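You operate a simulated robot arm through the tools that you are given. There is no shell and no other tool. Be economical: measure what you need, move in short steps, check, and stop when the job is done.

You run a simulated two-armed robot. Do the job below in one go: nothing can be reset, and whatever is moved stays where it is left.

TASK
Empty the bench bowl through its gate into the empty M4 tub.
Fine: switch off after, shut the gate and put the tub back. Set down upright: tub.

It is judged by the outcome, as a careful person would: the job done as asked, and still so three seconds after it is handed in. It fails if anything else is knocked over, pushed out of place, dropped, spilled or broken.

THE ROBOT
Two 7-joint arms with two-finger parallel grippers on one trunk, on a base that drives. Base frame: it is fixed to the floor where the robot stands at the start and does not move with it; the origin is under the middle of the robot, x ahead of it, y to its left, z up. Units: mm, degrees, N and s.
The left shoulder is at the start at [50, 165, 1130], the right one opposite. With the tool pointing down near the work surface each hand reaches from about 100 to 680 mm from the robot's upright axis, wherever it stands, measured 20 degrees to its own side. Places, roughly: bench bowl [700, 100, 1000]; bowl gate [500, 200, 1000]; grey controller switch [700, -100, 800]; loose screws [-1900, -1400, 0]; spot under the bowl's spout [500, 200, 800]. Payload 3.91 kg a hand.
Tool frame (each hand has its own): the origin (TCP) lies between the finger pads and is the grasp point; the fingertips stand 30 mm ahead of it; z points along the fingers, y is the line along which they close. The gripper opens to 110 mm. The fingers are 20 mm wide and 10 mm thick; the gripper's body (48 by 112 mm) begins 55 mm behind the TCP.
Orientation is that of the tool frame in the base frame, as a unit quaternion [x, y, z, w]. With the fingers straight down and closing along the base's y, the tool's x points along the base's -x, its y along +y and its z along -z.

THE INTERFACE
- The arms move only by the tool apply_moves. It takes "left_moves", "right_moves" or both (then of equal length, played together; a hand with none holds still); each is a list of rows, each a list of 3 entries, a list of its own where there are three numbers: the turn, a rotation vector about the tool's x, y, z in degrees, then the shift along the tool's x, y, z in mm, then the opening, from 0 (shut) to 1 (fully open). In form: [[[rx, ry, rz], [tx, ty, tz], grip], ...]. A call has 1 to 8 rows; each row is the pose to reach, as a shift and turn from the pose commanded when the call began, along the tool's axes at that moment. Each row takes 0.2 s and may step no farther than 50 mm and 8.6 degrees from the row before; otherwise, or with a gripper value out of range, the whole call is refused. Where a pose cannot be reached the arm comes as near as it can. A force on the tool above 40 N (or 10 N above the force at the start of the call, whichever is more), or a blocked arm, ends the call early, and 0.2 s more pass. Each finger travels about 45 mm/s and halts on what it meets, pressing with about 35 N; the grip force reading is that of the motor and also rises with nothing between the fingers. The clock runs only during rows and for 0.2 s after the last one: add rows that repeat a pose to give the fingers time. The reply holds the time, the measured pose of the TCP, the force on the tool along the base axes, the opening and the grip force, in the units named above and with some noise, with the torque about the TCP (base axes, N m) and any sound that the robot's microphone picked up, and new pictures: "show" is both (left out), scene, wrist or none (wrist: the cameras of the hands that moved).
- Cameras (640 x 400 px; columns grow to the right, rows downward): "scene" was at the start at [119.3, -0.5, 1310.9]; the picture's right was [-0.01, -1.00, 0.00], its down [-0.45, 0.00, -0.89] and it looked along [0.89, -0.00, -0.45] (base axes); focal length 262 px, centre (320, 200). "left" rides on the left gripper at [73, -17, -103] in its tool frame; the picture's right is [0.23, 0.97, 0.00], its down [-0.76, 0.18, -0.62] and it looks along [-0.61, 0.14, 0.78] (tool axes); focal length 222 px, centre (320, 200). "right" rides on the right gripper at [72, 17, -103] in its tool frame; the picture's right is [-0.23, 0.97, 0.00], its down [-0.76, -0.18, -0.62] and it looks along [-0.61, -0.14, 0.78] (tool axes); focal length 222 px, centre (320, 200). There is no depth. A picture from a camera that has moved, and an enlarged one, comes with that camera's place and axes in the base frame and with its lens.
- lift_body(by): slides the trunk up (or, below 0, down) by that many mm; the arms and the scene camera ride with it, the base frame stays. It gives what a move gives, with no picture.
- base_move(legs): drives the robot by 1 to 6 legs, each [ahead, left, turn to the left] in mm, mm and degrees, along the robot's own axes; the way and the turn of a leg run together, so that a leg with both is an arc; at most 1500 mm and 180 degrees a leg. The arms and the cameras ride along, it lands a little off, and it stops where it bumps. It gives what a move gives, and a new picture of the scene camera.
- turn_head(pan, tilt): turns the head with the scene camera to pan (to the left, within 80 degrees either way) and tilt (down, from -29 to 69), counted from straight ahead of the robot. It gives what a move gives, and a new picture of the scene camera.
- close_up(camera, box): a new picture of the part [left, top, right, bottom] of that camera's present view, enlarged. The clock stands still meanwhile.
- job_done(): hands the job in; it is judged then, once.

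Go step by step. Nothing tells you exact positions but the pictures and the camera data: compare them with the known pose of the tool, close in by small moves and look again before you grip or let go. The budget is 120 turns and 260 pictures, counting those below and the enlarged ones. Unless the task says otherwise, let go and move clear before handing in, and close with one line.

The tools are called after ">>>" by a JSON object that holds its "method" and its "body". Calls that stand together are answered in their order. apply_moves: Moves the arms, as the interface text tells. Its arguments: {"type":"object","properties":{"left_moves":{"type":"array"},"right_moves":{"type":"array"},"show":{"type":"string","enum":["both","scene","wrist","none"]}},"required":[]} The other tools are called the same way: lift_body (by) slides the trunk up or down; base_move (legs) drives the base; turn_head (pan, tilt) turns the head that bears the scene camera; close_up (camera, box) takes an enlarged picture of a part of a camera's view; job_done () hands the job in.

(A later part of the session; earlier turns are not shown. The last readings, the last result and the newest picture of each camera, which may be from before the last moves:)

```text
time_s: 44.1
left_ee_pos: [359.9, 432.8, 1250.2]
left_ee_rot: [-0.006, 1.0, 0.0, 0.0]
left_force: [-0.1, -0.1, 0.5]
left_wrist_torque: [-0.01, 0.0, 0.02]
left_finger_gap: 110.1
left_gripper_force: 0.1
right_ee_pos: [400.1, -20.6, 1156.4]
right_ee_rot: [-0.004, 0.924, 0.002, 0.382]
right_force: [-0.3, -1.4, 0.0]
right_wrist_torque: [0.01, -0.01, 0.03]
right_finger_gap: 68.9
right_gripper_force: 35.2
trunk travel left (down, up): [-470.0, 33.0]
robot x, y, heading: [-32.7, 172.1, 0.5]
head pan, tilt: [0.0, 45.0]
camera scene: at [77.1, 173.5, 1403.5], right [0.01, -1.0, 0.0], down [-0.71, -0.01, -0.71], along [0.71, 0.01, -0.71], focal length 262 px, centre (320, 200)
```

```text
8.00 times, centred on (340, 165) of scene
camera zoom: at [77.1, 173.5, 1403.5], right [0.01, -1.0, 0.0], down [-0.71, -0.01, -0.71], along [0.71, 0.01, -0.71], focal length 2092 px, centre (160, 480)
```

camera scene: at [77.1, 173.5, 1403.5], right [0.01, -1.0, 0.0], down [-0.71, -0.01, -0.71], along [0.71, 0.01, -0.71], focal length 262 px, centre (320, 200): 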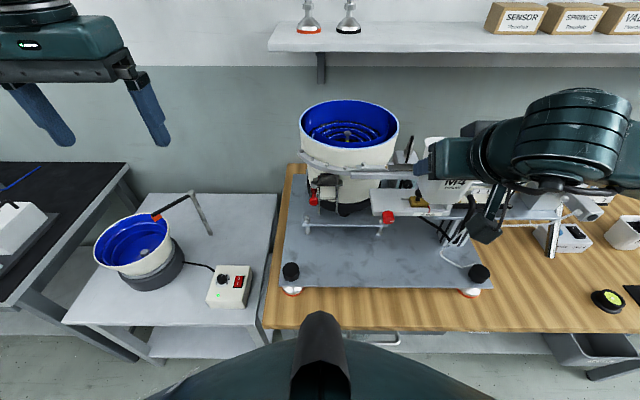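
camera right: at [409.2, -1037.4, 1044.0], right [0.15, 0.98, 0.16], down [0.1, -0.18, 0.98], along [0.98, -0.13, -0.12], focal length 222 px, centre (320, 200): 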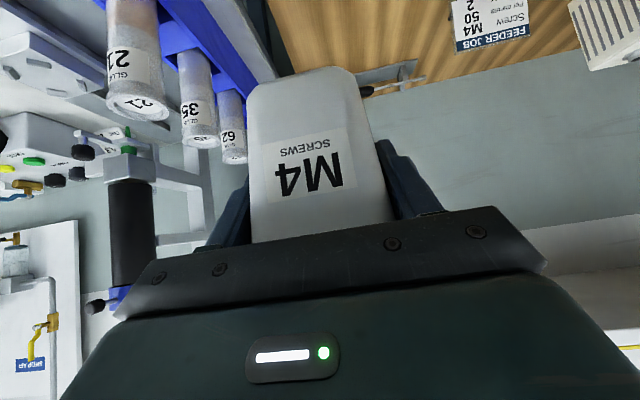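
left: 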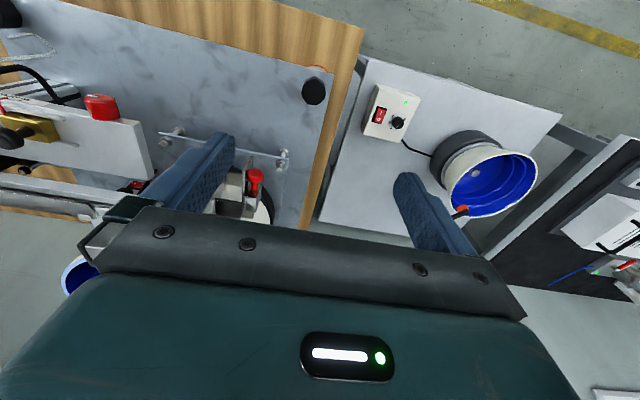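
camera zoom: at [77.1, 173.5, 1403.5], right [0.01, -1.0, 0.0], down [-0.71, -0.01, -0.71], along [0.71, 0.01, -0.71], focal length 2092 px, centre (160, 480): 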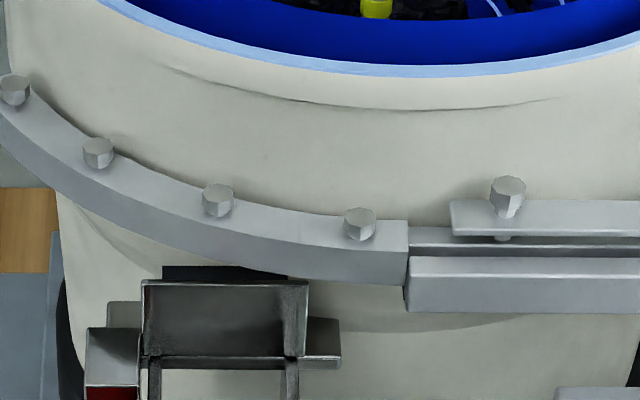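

The chute's outlet isn't clear yet, so I'll use the left wrist camera for a more level look. I'll step right and pitch the left hand.

>>> {"method": "base_move", "body": {"legs": [[0, -120, 0]]}}

>>> {"method": "apply_moves", "body": {"left_moves": [[[0, -8, 0], [-2, -20, 20], 1], [[0, -16, 0], [-5, -40, 45], 1], [[0, -24, 0], [-8, -60, 70], 1], [[0, -32, 0], [-10, -80, 95], 1], [[0, -40, 0], [-15, -100, 120], 1], [[0, -45, 0], [-20, -120, 150], 1], [[0, -45, 0], [-20, -140, 180], 0.5], [[0, -45, 0], [-20, -160, 210], 0.3]], "show": "both"}}

```text
time_s: 45.8
left_ee_pos: [361.7, 313.8, 1249.9]
left_ee_rot: [-0.005, 1.0, 0.0, 0.0]
left_force: [0.2, -0.2, 0.1]
left_wrist_torque: [0.07, -0.03, 0.02]
left_finger_gap: 109.8
left_gripper_force: 0.0
right_ee_pos: [401.2, -139.6, 1155.8]
right_ee_rot: [-0.004, 0.924, 0.002, 0.382]
right_force: [-0.6, 0.1, -1.3]
right_wrist_torque: [-0.02, 0.0, 0.02]
right_finger_gap: 69.2
right_gripper_force: 34.8
trunk travel left (down, up): [-470.0, 33.0]
robot x, y, heading: [-30.0, 53.9, 0.7]
head pan, tilt: [0.0, 45.0]
camera scene: at [78.4, 54.5, 1403.5], right [0.01, -1.0, 0.0], down [-0.71, -0.01, -0.71], along [0.71, 0.01, -0.71], focal length 262 px, centre (320, 200)
```

scene: 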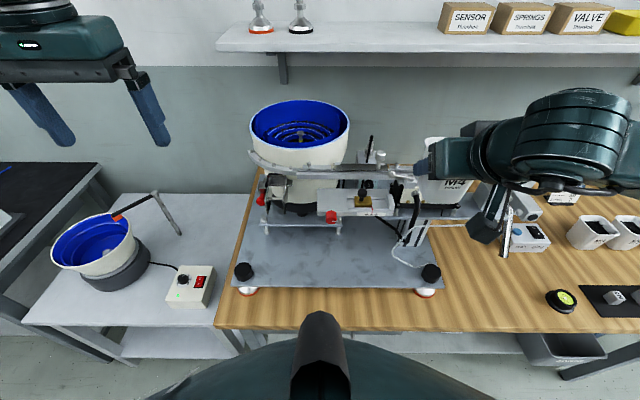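

```text
time_s: 47.6
left_ee_pos: [383.9, 153.1, 1037.8]
left_ee_rot: [-0.005, 0.924, 0.002, 0.383]
left_force: [0.8, -0.8, 0.1]
left_wrist_torque: [0.0, -0.03, -0.01]
left_finger_gap: 57.9
left_gripper_force: 0.0
right_ee_pos: [401.0, -141.4, 1156.4]
right_ee_rot: [-0.004, 0.924, 0.001, 0.383]
right_force: [0.1, -0.4, -1.3]
right_wrist_torque: [0.0, -0.01, 0.0]
right_finger_gap: 68.9
right_gripper_force: 35.6
trunk travel left (down, up): [-470.0, 33.0]
robot x, y, heading: [-30.8, 51.8, 0.8]
head pan, tilt: [0.0, 45.0]
camera scene: at [78.5, 54.6, 1403.6], right [0.01, -1.0, 0.0], down [-0.71, -0.01, -0.71], along [0.71, 0.01, -0.71], focal length 262 px, centre (320, 200)
camera left: at [260.3, 133.5, 1058.5], right [-0.17, 0.97, -0.16], down [0.1, 0.18, 0.98], along [0.98, 0.15, -0.12], focal length 222 px, centre (320, 200)
```

scene: 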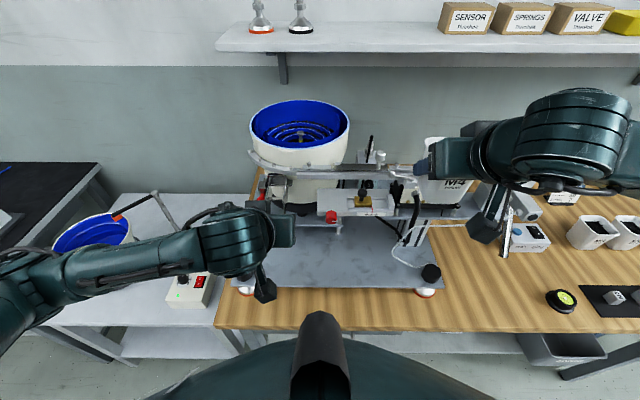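
left: 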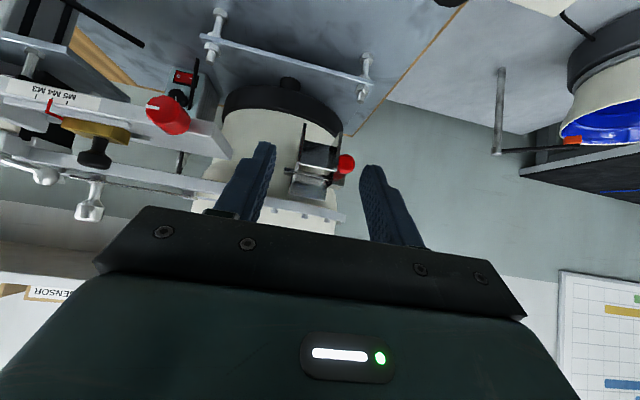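

>>> {"method": "close_up", "body": {"camera": "left", "box": [260, 100, 380, 220]}}

>>> {"method": "close_up", "body": {"camera": "left", "box": [140, 40, 240, 140]}}

```text
3.33 times, centred on (320, 160) of left
camera zoom: at [260.3, 133.5, 1058.5], right [-0.17, 0.97, -0.16], down [0.1, 0.18, 0.98], along [0.98, 0.15, -0.12], focal length 740 px, centre (320, 333)
```

zoom: 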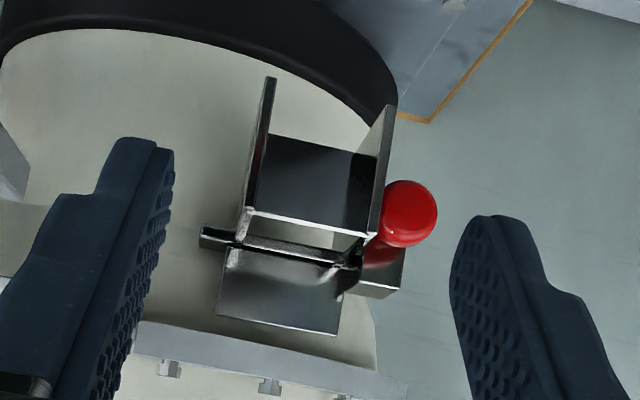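

```text
4.00 times, centred on (190, 90) of left
camera zoom: at [260.3, 133.5, 1058.5], right [-0.17, 0.97, -0.16], down [0.1, 0.18, 0.98], along [0.98, 0.15, -0.12], focal length 888 px, centre (840, 640)
```

zoom: 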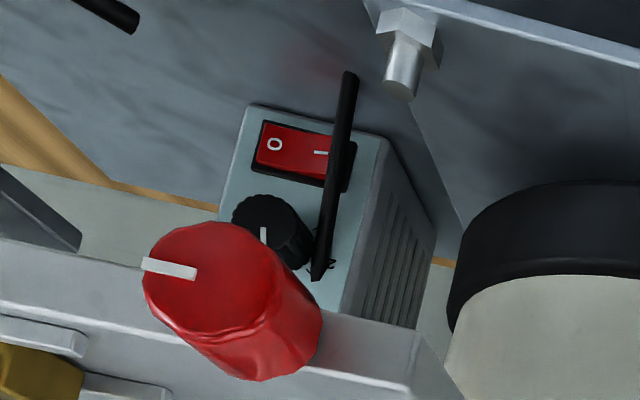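

Now I can see the grey controller (rocker: O left, I right in this upside-down view) and the gate. I'll pitch the left hand further to look at the chute from below.

>>> {"method": "apply_moves", "body": {"left_moves": [[[0, -8, 0], [10, 0, 10], 0.3], [[0, -16, 0], [20, 0, 20], 0.3], [[0, -24, 0], [30, 0, 30], 0.3], [[0, -30, 0], [42, 0, 42], 0.3], [[0, -30, 0], [42, 0, 42], 0.3]], "show": "wrist"}}

>>> {"method": "close_up", "body": {"camera": "left", "box": [250, 60, 370, 180]}}

```text
time_s: 48.8
left_ee_pos: [383.8, 155.2, 979.8]
left_ee_rot: [-0.004, 0.793, 0.003, 0.609]
left_force: [0.5, 0.4, 0.1]
left_wrist_torque: [0.01, 0.02, -0.02]
left_finger_gap: 32.7
left_gripper_force: 0.1
right_ee_pos: [399.9, -140.7, 1156.0]
right_ee_rot: [-0.005, 0.924, 0.002, 0.383]
right_force: [0.0, 0.1, 0.2]
right_wrist_torque: [-0.02, 0.0, -0.03]
right_finger_gap: 68.8
right_gripper_force: 35.1
trunk travel left (down, up): [-470.0, 33.0]
robot x, y, heading: [-30.5, 55.0, 0.8]
head pan, tilt: [0.0, 45.0]
camera left: at [265.3, 136.9, 935.8], right [-0.07, 0.97, -0.22], down [-0.41, 0.17, 0.9], along [0.91, 0.15, 0.38], focal length 222 px, centre (320, 200)
```

left: 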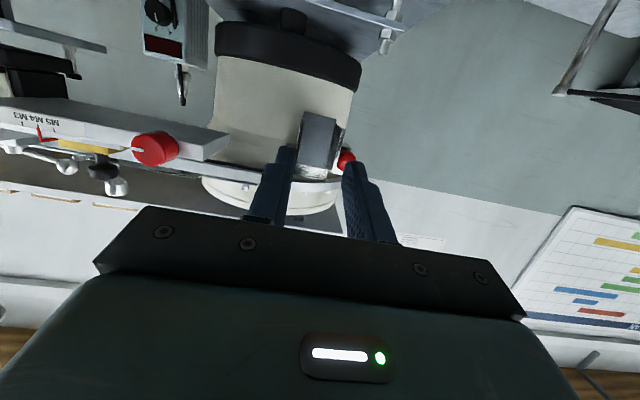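

```text
3.33 times, centred on (310, 120) of left
camera zoom: at [265.3, 136.9, 935.8], right [-0.07, 0.97, -0.22], down [-0.41, 0.17, 0.9], along [0.91, 0.15, 0.38], focal length 740 px, centre (353, 467)
```

zoom: 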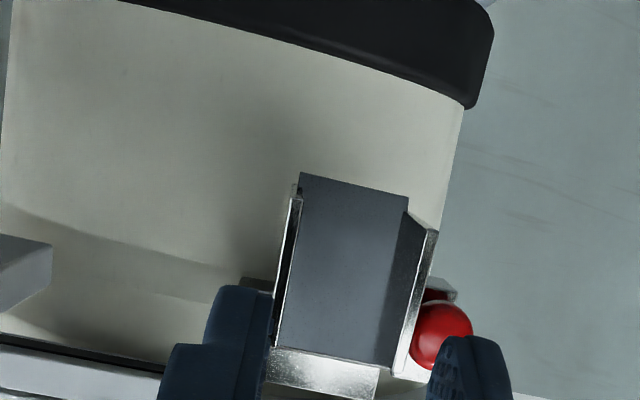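

The plate in the chute appears to slope inward, which matters for where the screws fall. I'll take a look from the side with the left camera to settle it.

>>> {"method": "apply_moves", "body": {"left_moves": [[[7.8, 0, 2.1], [-1, 18, 4], 0.3], [[15.6, 0, 4.2], [-2, 36, 8], 0.3], [[23.4, 0, 6.3], [-3, 54, 12], 0.3], [[31.2, 0, 8.4], [-4, 74, 16], 0.3], [[39, 0, 10.5], [-5, 94, 20], 0.3], [[46.8, 0, 12.6], [-6, 112, 24], 0.3], [[54.6, 0, 14.7], [-7, 129, 28], 0.3], [[58, 0, 15.6], [-7, 129, 28], 0.3]], "show": "both"}}

```text
time_s: 50.6
left_ee_pos: [408.5, 285.3, 980.9]
left_ee_rot: [0.393, 0.689, -0.302, 0.529]
left_force: [0.1, 0.5, -0.1]
left_wrist_torque: [0.02, -0.01, -0.02]
left_finger_gap: 32.9
left_gripper_force: 0.1
right_ee_pos: [402.0, -138.9, 1156.9]
right_ee_rot: [-0.005, 0.924, 0.002, 0.383]
right_force: [0.0, 0.1, 0.6]
right_wrist_torque: [-0.01, -0.03, 0.04]
right_finger_gap: 68.8
right_gripper_force: 35.0
trunk travel left (down, up): [-470.0, 33.0]
robot x, y, heading: [-32.4, 54.6, 0.9]
head pan, tilt: [0.0, 45.0]
camera scene: at [78.5, 54.8, 1403.5], right [0.01, -1.0, 0.0], down [-0.71, -0.01, -0.71], along [0.71, 0.01, -0.71], focal length 262 px, centre (320, 200)
camera left: at [335.9, 378.4, 937.3], right [0.81, 0.55, -0.22], down [-0.05, 0.44, 0.9], along [0.59, -0.71, 0.38], focal length 222 px, centre (320, 200)
```

scene: 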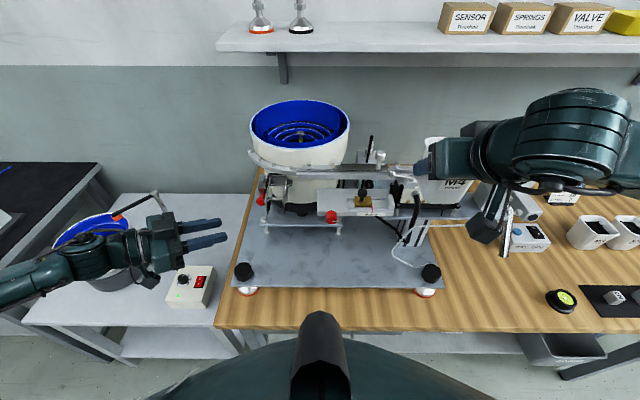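
left: 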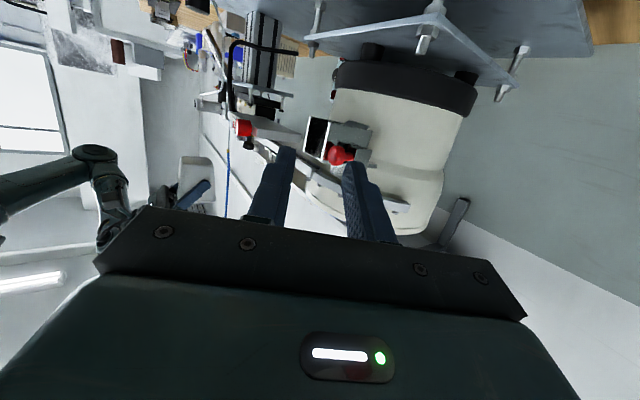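

>>> {"method": "close_up", "body": {"camera": "left", "box": [285, 90, 405, 190]}}

>>> {"method": "close_up", "body": {"camera": "left", "box": [290, 0, 550, 160]}}

>>> {"method": "close_up", "body": {"camera": "scene", "box": [240, 140, 360, 240]}}

```text
4.00 times, centred on (345, 140) of left
camera zoom: at [335.9, 378.4, 937.3], right [0.81, 0.55, -0.22], down [-0.05, 0.44, 0.9], along [0.59, -0.71, 0.38], focal length 888 px, centre (220, 440)
```

zoom: 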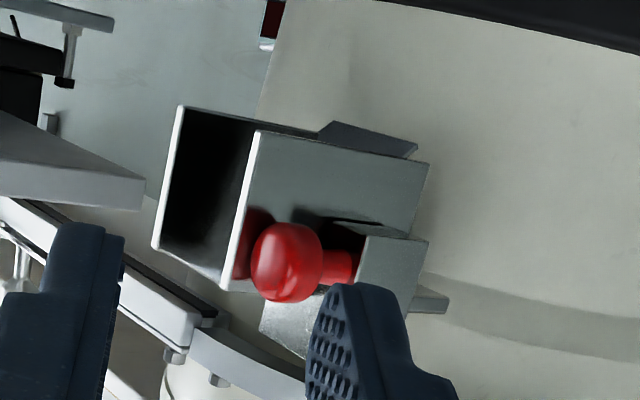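

```text
2.46 times, centred on (420, 80) of left
camera zoom: at [335.9, 378.4, 937.3], right [0.81, 0.55, -0.22], down [-0.05, 0.44, 0.9], along [0.59, -0.71, 0.38], focal length 547 px, centre (74, 495)
```

zoom: 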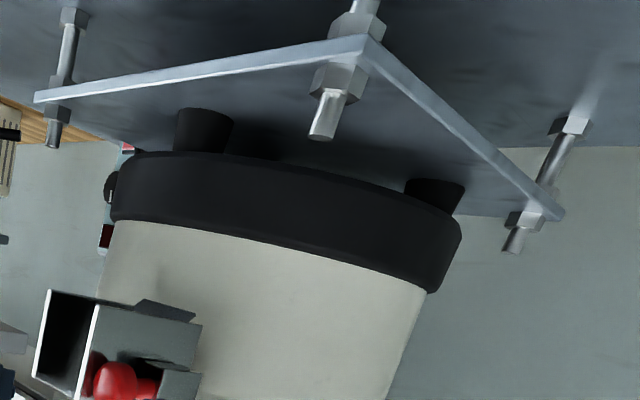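

```text
4.00 times, centred on (300, 190) of scene
camera zoom: at [78.5, 54.8, 1403.5], right [0.01, -1.0, 0.0], down [-0.71, -0.01, -0.71], along [0.71, 0.01, -0.71], focal length 1046 px, centre (400, 240)
```

zoom: 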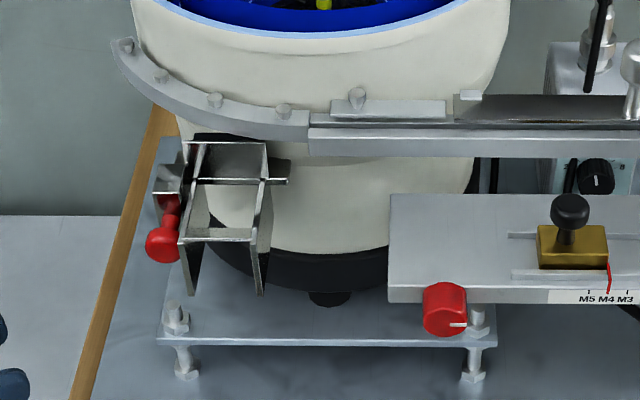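

The side view confirms the chute layout. The raised plate's front edge is near x ≈ 545, so the tub will stand on the base plate right under the chute, centred at about [502, 161]. I'll raise and straighten the left hand, then drive so the right hand lines up.

>>> {"method": "apply_moves", "body": {"left_moves": [[[0, 0, 0], [-40, 0, -11], 0.3], [[-8, 0, -2.1], [-80, 0, -22], 0.3], [[-16, 0, -4.3], [-120, 0, -33], 0.3], [[-24, 0, -6.4], [-160, 0, -43], 0.3], [[-32, 0, -8.6], [-194, 0, -52], 0.3], [[-40, 0, -10.7], [-194, 0, -52], 0.3], [[-48, 0, -12.9], [-194, 0, -52], 0.3], [[-56, 0, -15], [-194, 0, -52], 0.3]], "show": "none"}}

>>> {"method": "base_move", "body": {"legs": [[0, 300, 0]]}}

```text
time_s: 52.4
left_ee_pos: [427.8, 282.7, 1180.2]
left_ee_rot: [0.01, 0.794, -0.008, 0.608]
left_force: [-0.2, -0.7, -0.2]
left_wrist_torque: [0.02, 0.01, 0.02]
left_finger_gap: 32.8
left_gripper_force: 0.0
left hand out of reach, approached as far as the arm can: row 7, 8
right_ee_pos: [401.4, -140.6, 1156.5]
right_ee_rot: [-0.005, 0.924, 0.002, 0.382]
right_force: [-1.3, 1.1, -1.0]
right_wrist_torque: [0.02, 0.0, 0.02]
right_finger_gap: 68.9
right_gripper_force: 35.8
trunk travel left (down, up): [-470.0, 33.0]
robot x, y, heading: [-35.0, 50.9, 0.5]
head pan, tilt: [0.0, 45.0]
```

```text
time_s: 55.6
left_ee_pos: [422.9, 584.6, 1180.0]
left_ee_rot: [0.008, 0.794, -0.006, 0.608]
left_force: [0.6, -0.5, -0.2]
left_wrist_torque: [-0.06, 0.01, 0.03]
left_finger_gap: 33.0
left_gripper_force: 0.1
right_ee_pos: [397.5, 160.9, 1156.4]
right_ee_rot: [-0.007, 0.924, 0.004, 0.383]
right_force: [-0.1, 1.1, 0.2]
right_wrist_torque: [0.01, 0.01, 0.01]
right_finger_gap: 68.7
right_gripper_force: 34.8
trunk travel left (down, up): [-470.0, 33.0]
robot x, y, heading: [-34.4, 353.8, 0.6]
head pan, tilt: [0.0, 45.0]
camera scene: at [74.8, 354.4, 1403.5], right [0.01, -1.0, 0.0], down [-0.71, -0.01, -0.71], along [0.71, 0.01, -0.71], focal length 262 px, centre (320, 200)
```

scene: 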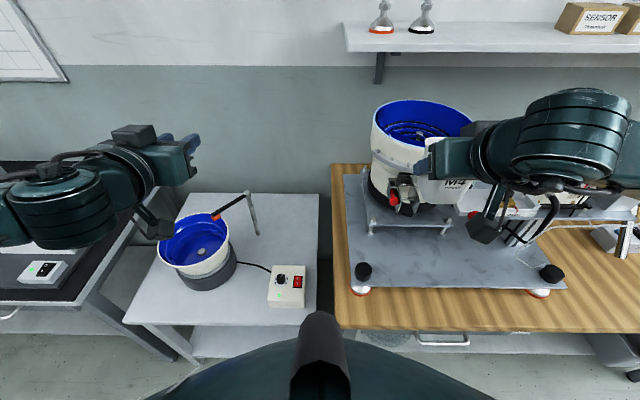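

The tub is lined up at y = 161. I'll lower the trunk, then bring the tub down in front of the chute.

>>> {"method": "lift_body", "body": {"by": -110}}

>>> {"method": "apply_moves", "body": {"right_moves": [[[0, 0, 0], [28, 0, 28], 0.45], [[0, 0, 0], [56, 0, 56], 0.45], [[0, 0, 0], [84, 0, 84], 0.45], [[0, 0, 0], [105, 0, 105], 0.45], [[0, 0, 0], [105, 0, 105], 0.45]], "show": "both"}}

>>> {"method": "close_up", "body": {"camera": "scene", "box": [340, 150, 500, 270]}}

```text
time_s: 57.0
left_ee_pos: [422.0, 585.1, 1068.6]
left_ee_rot: [0.008, 0.794, -0.006, 0.608]
left_force: [0.4, 0.1, 1.0]
left_wrist_torque: [0.03, 0.03, 0.0]
left_finger_gap: 33.0
left_gripper_force: 0.0
right_ee_pos: [398.6, 160.1, 1046.9]
right_ee_rot: [-0.006, 0.924, 0.002, 0.383]
right_force: [-0.2, -0.5, 0.2]
right_wrist_torque: [0.03, 0.0, 0.02]
right_finger_gap: 68.7
right_gripper_force: 35.2
trunk travel left (down, up): [-360.0, 143.0]
robot x, y, heading: [-36.4, 354.8, 1.0]
head pan, tilt: [0.0, 45.0]
```

```text
time_s: 58.2
left_ee_pos: [422.3, 583.9, 1069.7]
left_ee_rot: [0.01, 0.793, -0.007, 0.609]
left_force: [-0.8, 0.9, -1.4]
left_wrist_torque: [-0.01, -0.01, 0.0]
left_finger_gap: 33.2
left_gripper_force: 0.0
right_ee_pos: [397.6, 160.3, 896.0]
right_ee_rot: [-0.006, 0.924, 0.002, 0.382]
right_force: [0.6, -0.6, -0.5]
right_wrist_torque: [-0.03, -0.02, 0.01]
right_finger_gap: 68.8
right_gripper_force: 34.4
trunk travel left (down, up): [-360.0, 143.0]
robot x, y, heading: [-31.9, 352.8, 0.6]
head pan, tilt: [0.0, 45.0]
camera scene: at [74.8, 354.2, 1293.5], right [0.01, -1.0, 0.0], down [-0.71, -0.01, -0.71], along [0.71, 0.01, -0.71], focal length 262 px, centre (320, 200)
camera right: at [272.3, 175.2, 919.4], right [0.15, 0.98, 0.16], down [0.1, -0.18, 0.98], along [0.98, -0.13, -0.12], focal length 222 px, centre (320, 200)
```

scene: 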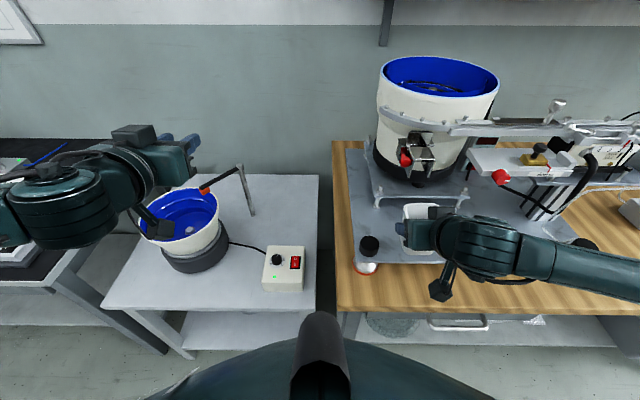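
right: 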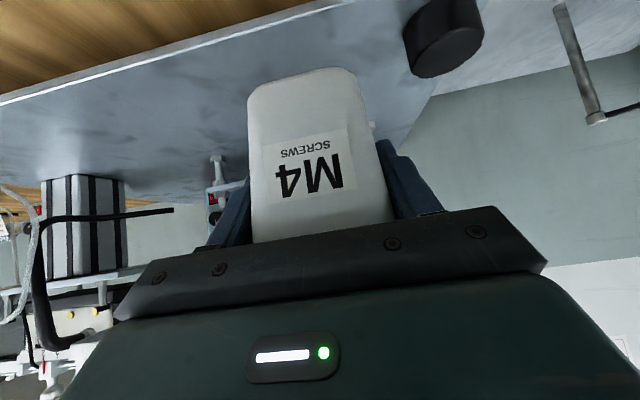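

```text
3.33 times, centred on (420, 210) of scene
camera zoom: at [74.8, 354.2, 1293.5], right [0.01, -1.0, 0.0], down [-0.71, -0.01, -0.71], along [0.71, 0.01, -0.71], focal length 872 px, centre (-13, 167)
```

zoom: 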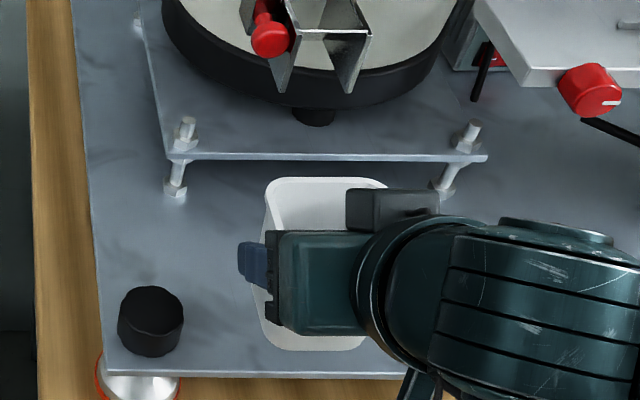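

Nicely lined up. I'll move it forward under the chute, low, in two steps.

>>> {"method": "apply_moves", "body": {"right_moves": [[[0, 0, 0], [-20, 0, 24], 0.45], [[0, 0, 0], [-42, 0, 46], 0.45], [[0, 0, 0], [-60, 0, 66], 0.45], [[0, 0, 0], [-60, 0, 66], 0.45]], "show": "wrist"}}

>>> {"method": "close_up", "body": {"camera": "scene", "box": [340, 120, 500, 240]}}

```text
time_s: 59.2
left_ee_pos: [421.7, 584.7, 1069.4]
left_ee_rot: [0.009, 0.793, -0.007, 0.609]
left_force: [0.5, 0.8, -0.6]
left_wrist_torque: [-0.01, -0.02, 0.01]
left_finger_gap: 32.9
left_gripper_force: 0.1
right_ee_pos: [488.2, 161.4, 893.2]
right_ee_rot: [-0.006, 0.924, 0.002, 0.383]
right_force: [-0.8, -0.3, -0.8]
right_wrist_torque: [0.0, 0.03, -0.02]
right_finger_gap: 68.6
right_gripper_force: 34.3
trunk travel left (down, up): [-360.0, 143.0]
robot x, y, heading: [-35.9, 356.5, 0.9]
head pan, tilt: [0.0, 45.0]
camera right: at [362.4, 176.6, 915.1], right [0.15, 0.98, 0.16], down [0.1, -0.18, 0.98], along [0.98, -0.13, -0.12], focal length 222 px, centre (320, 200)
```

right: 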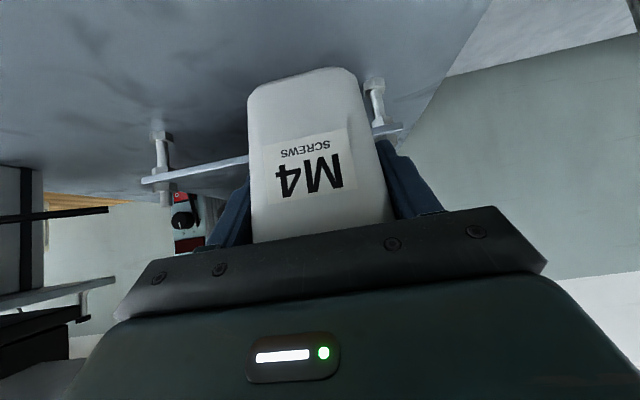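

```text
3.33 times, centred on (420, 180) of scene
camera zoom: at [74.8, 354.2, 1293.5], right [0.01, -1.0, 0.0], down [-0.71, -0.01, -0.71], along [0.71, 0.01, -0.71], focal length 872 px, centre (-13, 267)
```

zoom: 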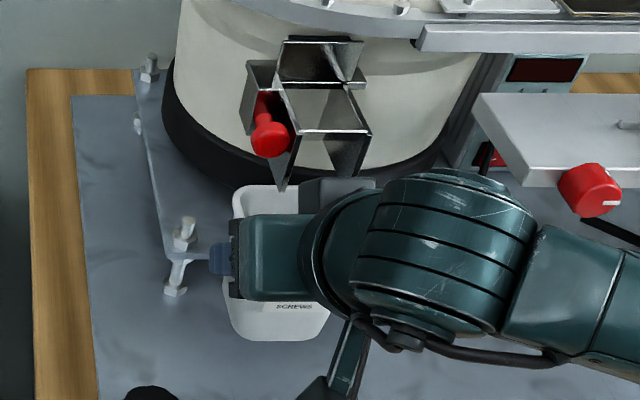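

The tub is right below the chute with about 8 mm to the raised plate. I'll lower it straight down to the base plate in small steps.

>>> {"method": "apply_moves", "body": {"right_moves": [[[0, 0, 0], [6, 0, 6], 0.45], [[0, 0, 0], [11, 0, 11], 0.45], [[0, 0, 0], [14, 0, 14], 0.45], [[0, 0, 0], [14, 0, 14], 0.45]], "show": "wrist"}}

```text
time_s: 60.2
left_ee_pos: [423.2, 585.4, 1069.1]
left_ee_rot: [0.01, 0.793, -0.007, 0.609]
left_force: [-0.5, 0.0, -0.7]
left_wrist_torque: [-0.02, 0.0, 0.0]
left_finger_gap: 33.0
left_gripper_force: 0.0
right_ee_pos: [487.4, 161.4, 873.4]
right_ee_rot: [-0.007, 0.924, 0.003, 0.383]
right_force: [0.4, -0.1, -1.0]
right_wrist_torque: [-0.02, 0.0, 0.01]
right_finger_gap: 68.8
right_gripper_force: 35.0
trunk travel left (down, up): [-360.0, 143.0]
robot x, y, heading: [-32.9, 353.9, 1.0]
head pan, tilt: [0.0, 45.0]
camera right: at [362.0, 177.4, 895.2], right [0.15, 0.98, 0.16], down [0.1, -0.18, 0.98], along [0.98, -0.13, -0.12], focal length 222 px, centre (320, 200)
```

right: 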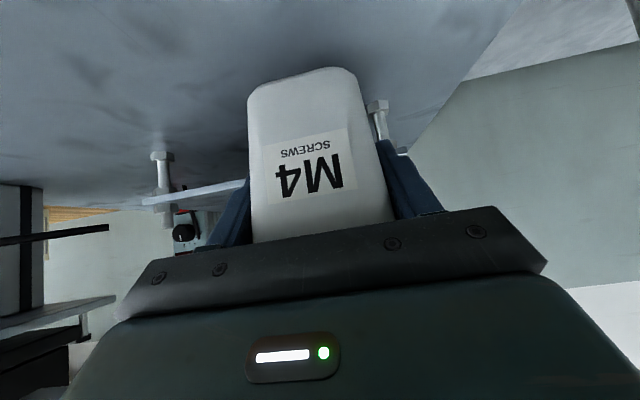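

>>> {"method": "apply_moves", "body": {"right_moves": [[[0, 0, 0], [1.5, 0, 1.5], 0.45], [[0, 0, 0], [3, 0, 3], 0.45], [[0, 0, 0], [4.5, 0, 4.5], 0.45], [[0, 0, 0], [6, 0, 6], 0.45], [[0, 0, 0], [7.5, 0, 7.5], 0.45], [[0, 0, 0], [9, 0, 9], 0.45]], "show": "none"}}

```text
time_s: 61.6
left_ee_pos: [422.9, 585.1, 1069.6]
left_ee_rot: [0.009, 0.793, -0.007, 0.609]
left_force: [0.3, -0.4, 0.0]
left_wrist_torque: [-0.01, 0.0, 0.02]
left_finger_gap: 33.0
left_gripper_force: 0.1
right_ee_pos: [487.3, 160.8, 859.7]
right_ee_rot: [-0.007, 0.924, 0.003, 0.382]
right_force: [0.6, 1.0, -1.0]
right_wrist_torque: [-0.03, -0.02, 0.03]
right_finger_gap: 68.7
right_gripper_force: 35.2
trunk travel left (down, up): [-360.0, 143.0]
robot x, y, heading: [-34.8, 350.7, 0.9]
head pan, tilt: [0.0, 45.0]
```

No contact yet; I'll keep descending in small steps.

>>> {"method": "apply_moves", "body": {"right_moves": [[[0, 0, 0], [1.5, 0, 1.5], 0.45], [[0, 0, 0], [3, 0, 3], 0.45], [[0, 0, 0], [4.5, 0, 4.5], 0.45], [[0, 0, 0], [6, 0, 6], 0.45], [[0, 0, 0], [7.5, 0, 7.5], 0.45], [[0, 0, 0], [9, 0, 9], 0.45]], "show": "wrist"}}

>>> {"method": "close_up", "body": {"camera": "scene", "box": [340, 120, 500, 240]}}

```text
time_s: 63.0
left_ee_pos: [419.5, 584.0, 1072.3]
left_ee_rot: [0.01, 0.792, -0.008, 0.61]
left_force: [-0.5, 0.0, 0.6]
left_wrist_torque: [0.03, 0.01, 0.0]
left_finger_gap: 33.0
left_gripper_force: 0.0
right_ee_pos: [488.2, 161.6, 854.4]
right_ee_rot: [-0.006, 0.921, 0.003, 0.389]
right_force: [-3.1, -4.8, 33.2]
right_wrist_torque: [0.07, 0.73, 0.07]
right_finger_gap: 69.3
right_gripper_force: 35.0
trunk travel left (down, up): [-360.0, 143.0]
robot x, y, heading: [-37.2, 350.1, 0.8]
head pan, tilt: [0.0, 45.0]
camera right: at [361.6, 178.0, 874.8], right [0.15, 0.98, 0.16], down [0.09, -0.18, 0.98], along [0.99, -0.13, -0.11], focal length 222 px, centre (320, 200)
```

right: 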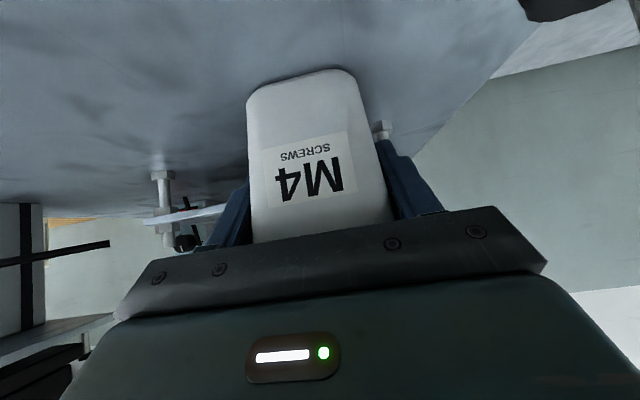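

```text
3.33 times, centred on (420, 180) of scene
camera zoom: at [71.9, 354.8, 1294.2], right [0.01, -1.0, 0.0], down [-0.7, -0.01, -0.71], along [0.71, 0.01, -0.7], focal length 872 px, centre (-13, 267)
```

zoom: 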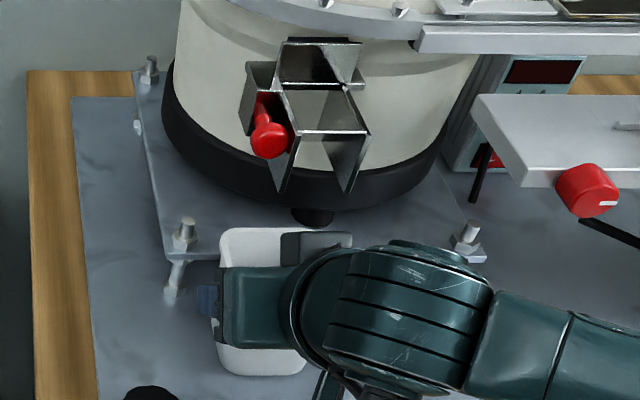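

Contact at z ≈ 856 with 33 N, so the tub is standing on the base plate. I'll ease off the pressure before opening.

>>> {"method": "apply_moves", "body": {"right_moves": [[[0, 0, 0], [-2, 0, -2], 0.45], [[0, 0, 0], [-4, 0, -4], 0.45], [[0, 0, 0], [-4.5, 0, -4.5], 0.45]], "show": "none"}}

```text
time_s: 63.8
left_ee_pos: [422.7, 584.9, 1069.5]
left_ee_rot: [0.009, 0.793, -0.007, 0.609]
left_force: [0.4, -0.3, -0.7]
left_wrist_torque: [0.0, -0.04, 0.03]
left_finger_gap: 33.3
left_gripper_force: 0.0
right_ee_pos: [485.9, 161.8, 853.0]
right_ee_rot: [-0.006, 0.924, 0.003, 0.382]
right_force: [3.2, 1.6, 10.2]
right_wrist_torque: [0.25, -0.32, -0.07]
right_finger_gap: 68.7
right_gripper_force: 35.1
trunk travel left (down, up): [-360.0, 143.0]
robot x, y, heading: [-38.3, 351.1, 0.8]
head pan, tilt: [0.0, 45.0]
```

>>> {"method": "apply_moves", "body": {"right_moves": [[[0, 0, 0], [-1, 0, -1], 0.45], [[0, 0, 0], [-1, 0, -1], 0.65], [[0, 0, 0], [-1, 0, -1], 0.8], [[0, 0, 0], [-1, 0, -1], 0.9], [[0, 0, 0], [-1, 0, -1], 0.9], [[0, 0, 0], [-1, 0, -1], 0.9]], "show": "wrist"}}

```text
time_s: 65.2
left_ee_pos: [422.8, 584.9, 1068.8]
left_ee_rot: [0.01, 0.793, -0.007, 0.609]
left_force: [-0.1, 0.5, -0.2]
left_wrist_torque: [0.04, 0.0, 0.0]
left_finger_gap: 33.0
left_gripper_force: 0.2
right_ee_pos: [485.8, 161.2, 855.4]
right_ee_rot: [-0.007, 0.924, 0.003, 0.382]
right_force: [0.3, 0.8, 0.2]
right_wrist_torque: [0.01, -0.01, -0.03]
right_finger_gap: 98.9
right_gripper_force: 0.0
trunk travel left (down, up): [-360.0, 143.0]
robot x, y, heading: [-35.7, 350.4, 1.2]
head pan, tilt: [0.0, 45.0]
camera right: at [361.1, 177.0, 878.0], right [0.15, 0.98, 0.16], down [0.1, -0.18, 0.98], along [0.98, -0.13, -0.12], focal length 222 px, centre (320, 200)
```

right: 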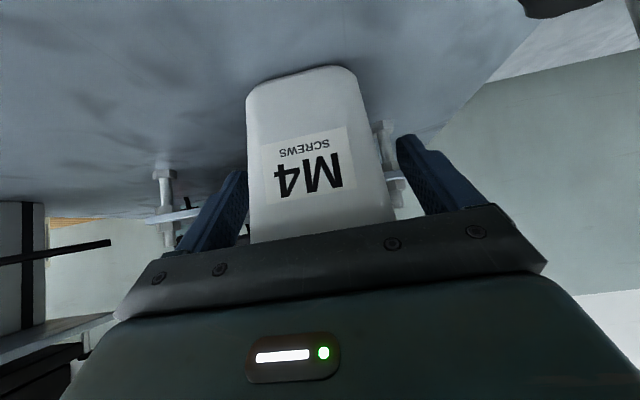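

The tub stands upright and free. I'll withdraw along the fingers and check its place under the chute.

>>> {"method": "apply_moves", "body": {"right_moves": [[[0, 0, 0], [0, 0, -35], 0.9], [[0, 0, 0], [0, 0, -75], 0.9], [[0, 0, 0], [-15, -20, -115], 0.9], [[0, 0, 0], [-40, -50, -145], 0.9], [[0, 0, 0], [-70, -90, -170], 0.9], [[0, 0, 0], [-90, -130, -180], 0.9], [[0, 0, 0], [-90, -130, -180], 0.9]], "show": "scene"}}

>>> {"method": "close_up", "body": {"camera": "scene", "box": [340, 120, 500, 240]}}

```text
refused: row 5 steps farther than a row can; nothing moved
```

```text
3.33 times, centred on (420, 180) of scene
camera zoom: at [74.8, 354.2, 1293.5], right [0.01, -1.0, 0.0], down [-0.71, -0.01, -0.71], along [0.71, 0.01, -0.71], focal length 872 px, centre (-13, 267)
```

zoom: 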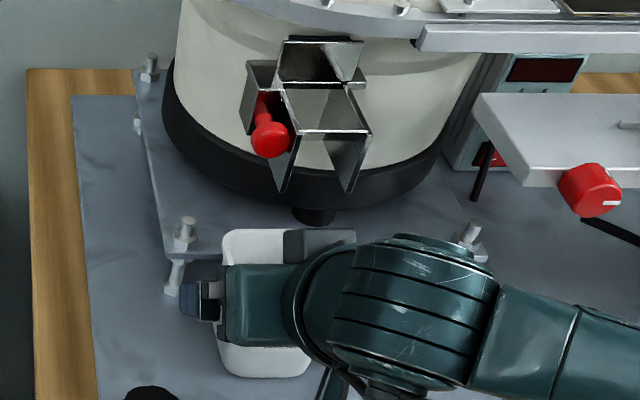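

>>> {"method": "apply_moves", "body": {"right_moves": [[[0, 0, 0], [0, 0, -35], 0.9], [[0, 0, 0], [0, 0, -75], 0.9], [[0, 0, 0], [-10, -10, -110], 0.9], [[0, 0, 0], [-30, -30, -135], 0.9], [[0, 0, 0], [-50, -55, -155], 0.9], [[0, 0, 0], [-70, -85, -170], 0.9], [[0, 0, 0], [-85, -120, -180], 0.9], [[0, 0, 0], [-85, -150, -180], 0.9]], "show": "scene"}}

>>> {"method": "close_up", "body": {"camera": "scene", "box": [340, 120, 500, 240]}}

```text
time_s: 66.6
left_ee_pos: [422.4, 587.0, 1068.7]
left_ee_rot: [0.008, 0.794, -0.006, 0.608]
left_force: [0.1, -0.4, 0.0]
left_wrist_torque: [0.03, -0.02, 0.03]
left_finger_gap: 33.0
left_gripper_force: 0.1
right_ee_pos: [411.1, 102.3, 1008.3]
right_ee_rot: [-0.019, 0.929, 0.02, 0.37]
right_force: [6.1, 15.4, -4.9]
right_wrist_torque: [0.53, 0.01, 0.65]
right_finger_gap: 91.1
right_gripper_force: 0.0
trunk travel left (down, up): [-360.0, 143.0]
robot x, y, heading: [-36.0, 350.5, 0.8]
head pan, tilt: [0.0, 45.0]
stopped in row 6 (right hand): the force on the tool passed its limit at 51 N (the readings are from after the stop); the commanded pose is now the measured one
camera scene: at [75.9, 356.4, 1293.4], right [0.02, -1.0, 0.0], down [-0.71, -0.01, -0.71], along [0.71, 0.01, -0.71], focal length 262 px, centre (320, 200)
```

scene: 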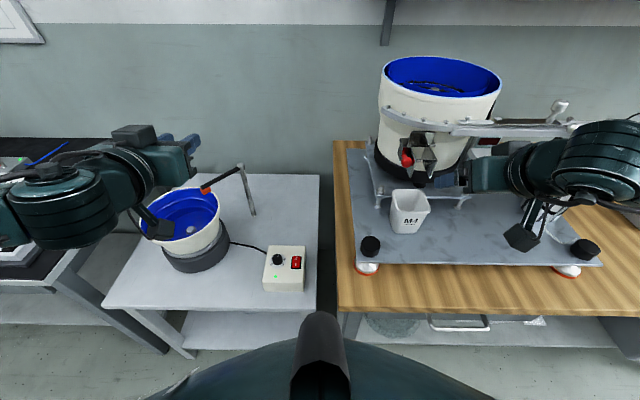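

```text
3.33 times, centred on (420, 180) of scene
camera zoom: at [75.9, 356.4, 1293.4], right [0.02, -1.0, 0.0], down [-0.71, -0.01, -0.71], along [0.71, 0.01, -0.71], focal length 872 px, centre (-13, 267)
```

zoom: 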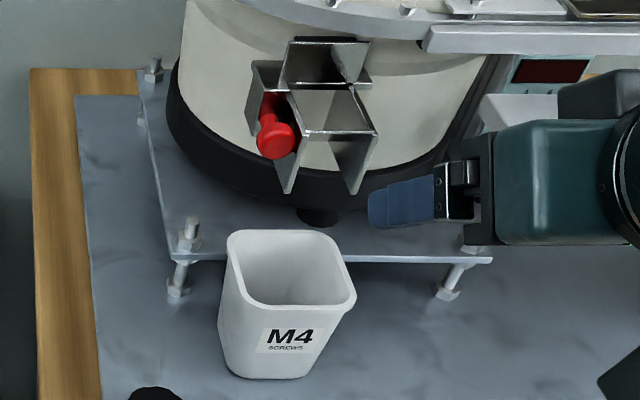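

The tub stands well under the chute, but my right hand touched something on its right side (the sensor slide with the red knob). I'll back off to the left and toward me, then check it.

>>> {"method": "apply_moves", "body": {"right_moves": [[[0, 0, 0], [0, 15, 0], 0.9], [[0, 0, 0], [15, 15, -15], 0.9], [[0, 0, 0], [35, 15, -35], 0.9], [[0, 0, 0], [45, 15, -50], 0.9]], "show": "none"}}

>>> {"method": "close_up", "body": {"camera": "scene", "box": [420, 80, 640, 240]}}

>>> {"method": "close_up", "body": {"camera": "right", "box": [0, 0, 640, 400]}}

```text
time_s: 67.6
left_ee_pos: [422.4, 586.1, 1068.1]
left_ee_rot: [0.008, 0.794, -0.005, 0.608]
left_force: [-0.3, -0.3, 0.1]
left_wrist_torque: [0.01, 0.01, 0.01]
left_finger_gap: 33.3
left_gripper_force: 0.0
right_ee_pos: [375.4, 107.6, 1012.6]
right_ee_rot: [-0.014, 0.929, 0.015, 0.37]
right_force: [-0.8, -0.1, 0.4]
right_wrist_torque: [0.01, 0.02, -0.01]
right_finger_gap: 98.9
right_gripper_force: 0.1
right hand out of reach, approached as far as the arm can: row 3, 4
trunk travel left (down, up): [-360.0, 143.0]
robot x, y, heading: [-36.2, 353.1, 1.2]
head pan, tilt: [0.0, 45.0]
```

```text
2.50 times, centred on (530, 160) of scene
camera zoom: at [74.7, 354.7, 1293.6], right [0.01, -1.0, 0.0], down [-0.71, -0.01, -0.71], along [0.71, 0.01, -0.71], focal length 654 px, centre (-205, 300)
```

zoom: 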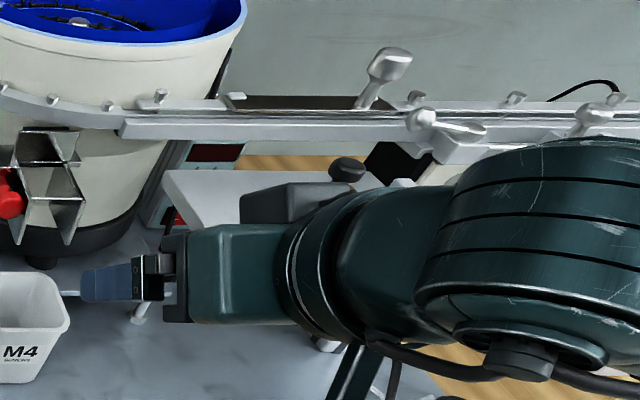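

```text
1.00 times, centred on (320, 200) of right (not enlarged: the box is as wide or as high as the picture)
camera zoom: at [250.1, 121.0, 1039.3], right [0.13, 0.98, 0.17], down [0.13, -0.19, 0.97], along [0.98, -0.1, -0.15], focal length 222 px, centre (320, 200)
```

zoom: 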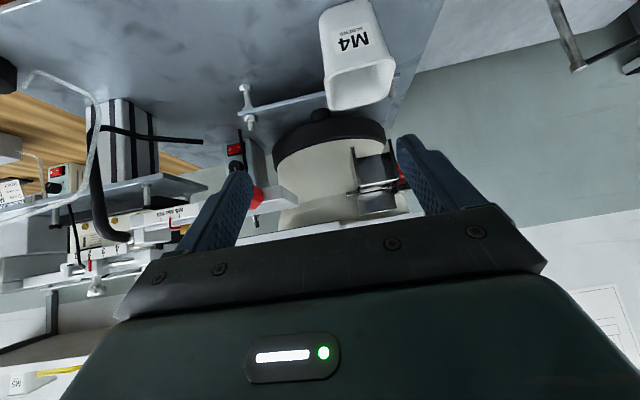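

>>> {"method": "lift_body", "body": {"by": 140}}

>>> {"method": "base_move", "body": {"legs": [[0, -250, 0]]}}

>>> {"method": "close_up", "body": {"camera": "scene", "box": [280, 100, 520, 250]}}

```text
time_s: 69.3
left_ee_pos: [422.9, 585.8, 1208.2]
left_ee_rot: [0.008, 0.793, -0.006, 0.609]
left_force: [-0.3, 0.1, 0.7]
left_wrist_torque: [0.0, 0.0, 0.02]
left_finger_gap: 33.1
left_gripper_force: 0.2
right_ee_pos: [375.6, 108.6, 1153.4]
right_ee_rot: [-0.015, 0.929, 0.016, 0.369]
right_force: [0.1, -0.3, 0.2]
right_wrist_torque: [-0.01, 0.0, 0.0]
right_finger_gap: 98.8
right_gripper_force: 0.0
trunk travel left (down, up): [-500.0, 3.0]
robot x, y, heading: [-35.0, 352.3, 0.8]
head pan, tilt: [0.0, 45.0]
```

```text
time_s: 72.1
left_ee_pos: [425.9, 336.2, 1209.6]
left_ee_rot: [0.009, 0.793, -0.006, 0.609]
left_force: [-0.6, -0.3, 0.6]
left_wrist_torque: [0.02, -0.02, 0.01]
left_finger_gap: 32.9
left_gripper_force: 0.1
right_ee_pos: [379.6, -142.1, 1153.8]
right_ee_rot: [-0.013, 0.929, 0.015, 0.369]
right_force: [-0.9, 0.1, 0.7]
right_wrist_torque: [0.01, -0.01, -0.01]
right_finger_gap: 98.9
right_gripper_force: 0.0
trunk travel left (down, up): [-500.0, 3.0]
robot x, y, heading: [-28.8, 103.1, 0.6]
head pan, tilt: [0.0, 45.0]
camera scene: at [78.1, 105.8, 1433.5], right [0.01, -1.0, 0.0], down [-0.71, -0.01, -0.71], along [0.71, 0.01, -0.71], focal length 262 px, centre (320, 200)
```

scene: 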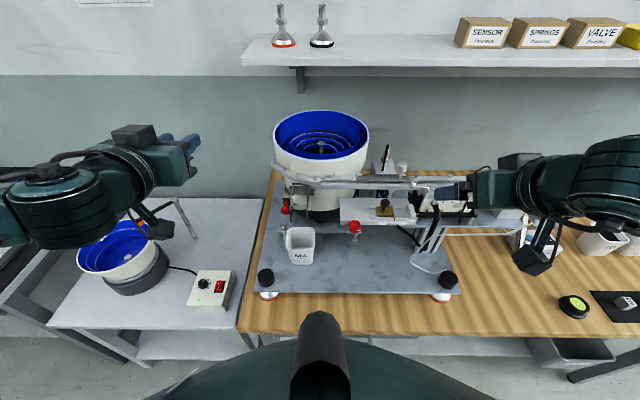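

```text
2.67 times, centred on (400, 175) of scene
camera zoom: at [78.1, 105.8, 1433.5], right [0.01, -1.0, 0.0], down [-0.71, -0.01, -0.71], along [0.71, 0.01, -0.71], focal length 698 px, centre (107, 267)
```

zoom: 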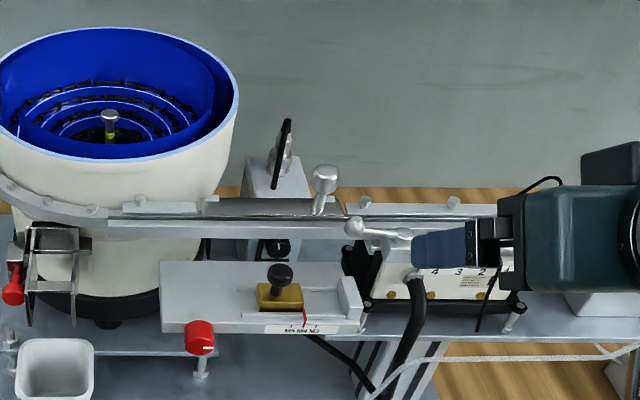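

Everything is intact. The rocker of the grey controller is at about [672, -84, 833], reachable below the sensor slide. First the gate: I'll lower the trunk and roll the left hand so its fingers close vertically on the red knob.

>>> {"method": "lift_body", "body": {"by": -180}}

>>> {"method": "apply_moves", "body": {"left_moves": [[[0, 0, 8.2], [0, 0, -5], 0.4], [[0, 0, 16.4], [0, 0, -10], 0.4], [[0, 0, 24.6], [0, 0, -15], 0.4], [[0, 0, 32.8], [0, 0, -20], 0.4], [[0, 0, 41], [0, 0, -20], 0.4], [[0, 0, 49.2], [0, 0, -20], 0.4], [[0, 0, 57.4], [0, 0, -20], 0.4], [[0, 0, 65.6], [0, 0, -20], 0.4]], "show": "none"}}

>>> {"method": "apply_moves", "body": {"left_moves": [[[0, 0, 8.2], [0, 0, 0], 0.4], [[0, 0, 16.4], [0, 0, 0], 0.4], [[0, 0, 24.4], [0, 0, 0], 0.4], [[0, 0, 24.4], [0, 0, 0], 0.4]], "show": "both"}}

```text
time_s: 74.1
left_ee_pos: [427.7, 335.0, 1030.7]
left_ee_rot: [0.009, 0.793, -0.007, 0.609]
left_force: [0.2, -0.1, 0.7]
left_wrist_torque: [-0.01, -0.01, 0.0]
left_finger_gap: 33.2
left_gripper_force: 0.0
right_ee_pos: [378.1, -140.4, 973.7]
right_ee_rot: [-0.013, 0.929, 0.015, 0.369]
right_force: [0.1, -0.2, -0.1]
right_wrist_torque: [0.0, 0.04, -0.06]
right_finger_gap: 99.1
right_gripper_force: 0.1
trunk travel left (down, up): [-320.0, 183.0]
robot x, y, heading: [-31.4, 106.7, 0.4]
head pan, tilt: [0.0, 45.0]
```

```text
time_s: 75.9
left_ee_pos: [426.8, 336.6, 1035.1]
left_ee_rot: [0.439, 0.661, 0.325, 0.515]
left_force: [-0.1, -0.9, -0.7]
left_wrist_torque: [0.01, -0.01, 0.0]
left_finger_gap: 44.2
left_gripper_force: 0.1
left hand out of reach, approached as far as the arm can: row 1, 2, 3, 4, 5, 6, 7, 8
right_ee_pos: [379.0, -141.6, 973.6]
right_ee_rot: [-0.012, 0.929, 0.015, 0.37]
right_force: [0.1, -1.0, -0.2]
right_wrist_torque: [0.01, 0.0, 0.02]
right_finger_gap: 98.8
right_gripper_force: 0.0
trunk travel left (down, up): [-320.0, 183.0]
robot x, y, heading: [-30.6, 105.1, 0.6]
head pan, tilt: [0.0, 45.0]
```

```text
time_s: 76.9
left_ee_pos: [427.1, 336.9, 1032.1]
left_ee_rot: [0.568, 0.554, 0.426, 0.435]
left_force: [0.5, -0.3, 1.1]
left_wrist_torque: [0.0, -0.04, -0.01]
left_finger_gap: 43.8
left_gripper_force: 0.0
right_ee_pos: [377.2, -141.1, 973.1]
right_ee_rot: [-0.013, 0.929, 0.014, 0.369]
right_force: [-0.8, -0.3, -0.2]
right_wrist_torque: [0.02, 0.04, 0.01]
right_finger_gap: 99.0
right_gripper_force: 0.0
trunk travel left (down, up): [-320.0, 183.0]
robot x, y, heading: [-29.9, 102.9, 0.8]
head pan, tilt: [0.0, 45.0]
camera scene: at [78.1, 106.0, 1253.5], right [0.01, -1.0, 0.0], down [-0.71, -0.01, -0.71], along [0.71, 0.01, -0.71], focal length 262 px, centre (320, 200)
camera left: at [326.3, 412.0, 1043.0], right [0.26, 0.22, 0.94], down [-0.57, -0.75, 0.33], along [0.78, -0.63, -0.07], focal length 222 px, centre (320, 200)
```

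scene: 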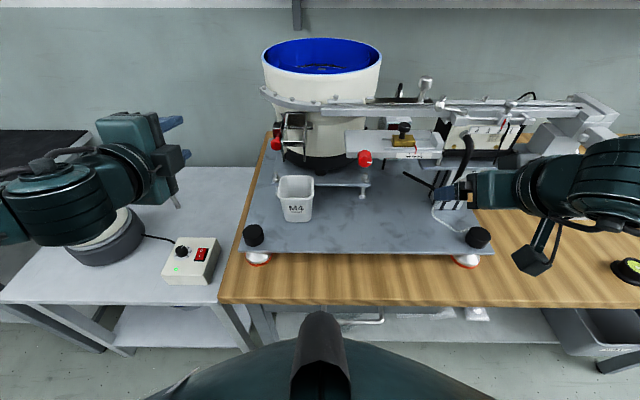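
left: 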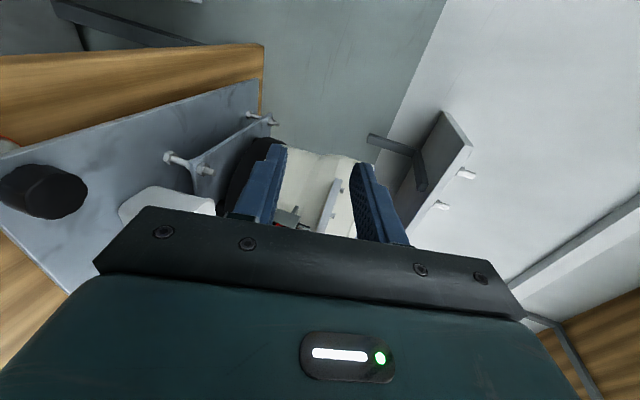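

The left hand is now rolled with fingers closing vertically. I'll move it in front of the red knob, stopping short.

>>> {"method": "apply_moves", "body": {"left_moves": [[[0, 0, 0], [-45, -8, 0], 0.5], [[0, 0, 0], [-90, -16, 2], 0.5], [[0, 0, 0], [-138, -24, 4], 0.5], [[0, 0, 0], [-138, -24, 4], 0.5]], "show": "wrist"}}

>>> {"method": "close_up", "body": {"camera": "scene", "box": [220, 100, 380, 230]}}

```text
time_s: 77.9
left_ee_pos: [421.1, 197.9, 1006.8]
left_ee_rot: [0.567, 0.555, 0.426, 0.435]
left_force: [0.0, -0.6, -0.1]
left_wrist_torque: [0.03, 0.03, -0.02]
left_finger_gap: 55.0
left_gripper_force: 0.0
right_ee_pos: [378.7, -141.9, 973.8]
right_ee_rot: [-0.013, 0.929, 0.015, 0.37]
right_force: [0.7, -0.6, 0.3]
right_wrist_torque: [-0.01, 0.02, -0.01]
right_finger_gap: 98.9
right_gripper_force: 0.0
trunk travel left (down, up): [-320.0, 183.0]
robot x, y, heading: [-31.1, 103.6, 0.5]
head pan, tilt: [0.0, 45.0]
camera left: at [320.4, 273.3, 1016.7], right [0.26, 0.22, 0.94], down [-0.57, -0.75, 0.33], along [0.78, -0.62, -0.07], focal length 222 px, centre (320, 200)
```

left: 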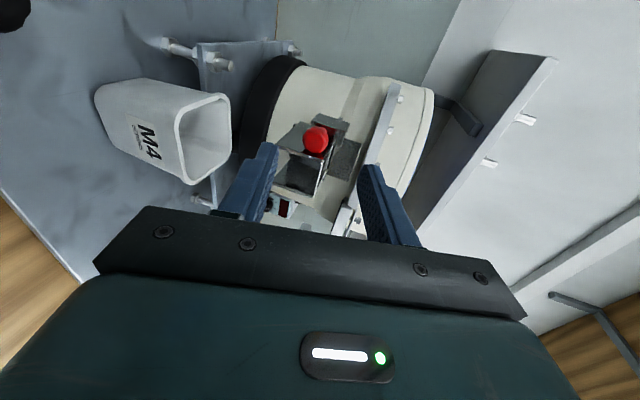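

```text
3.08 times, centred on (300, 165) of scene
camera zoom: at [78.1, 106.2, 1253.5], right [0.01, -1.0, 0.0], down [-0.71, -0.01, -0.71], along [0.71, 0.01, -0.71], focal length 805 px, centre (382, 308)
```

zoom: 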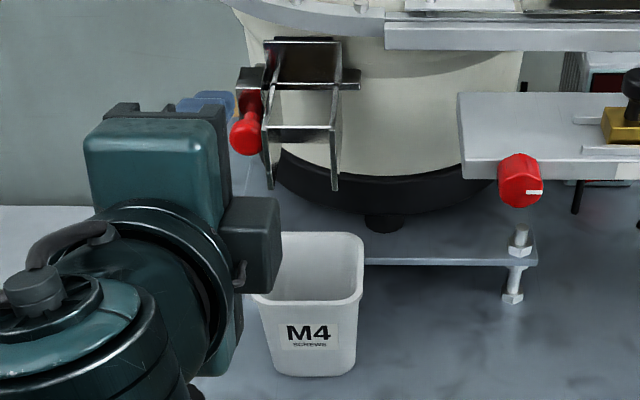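

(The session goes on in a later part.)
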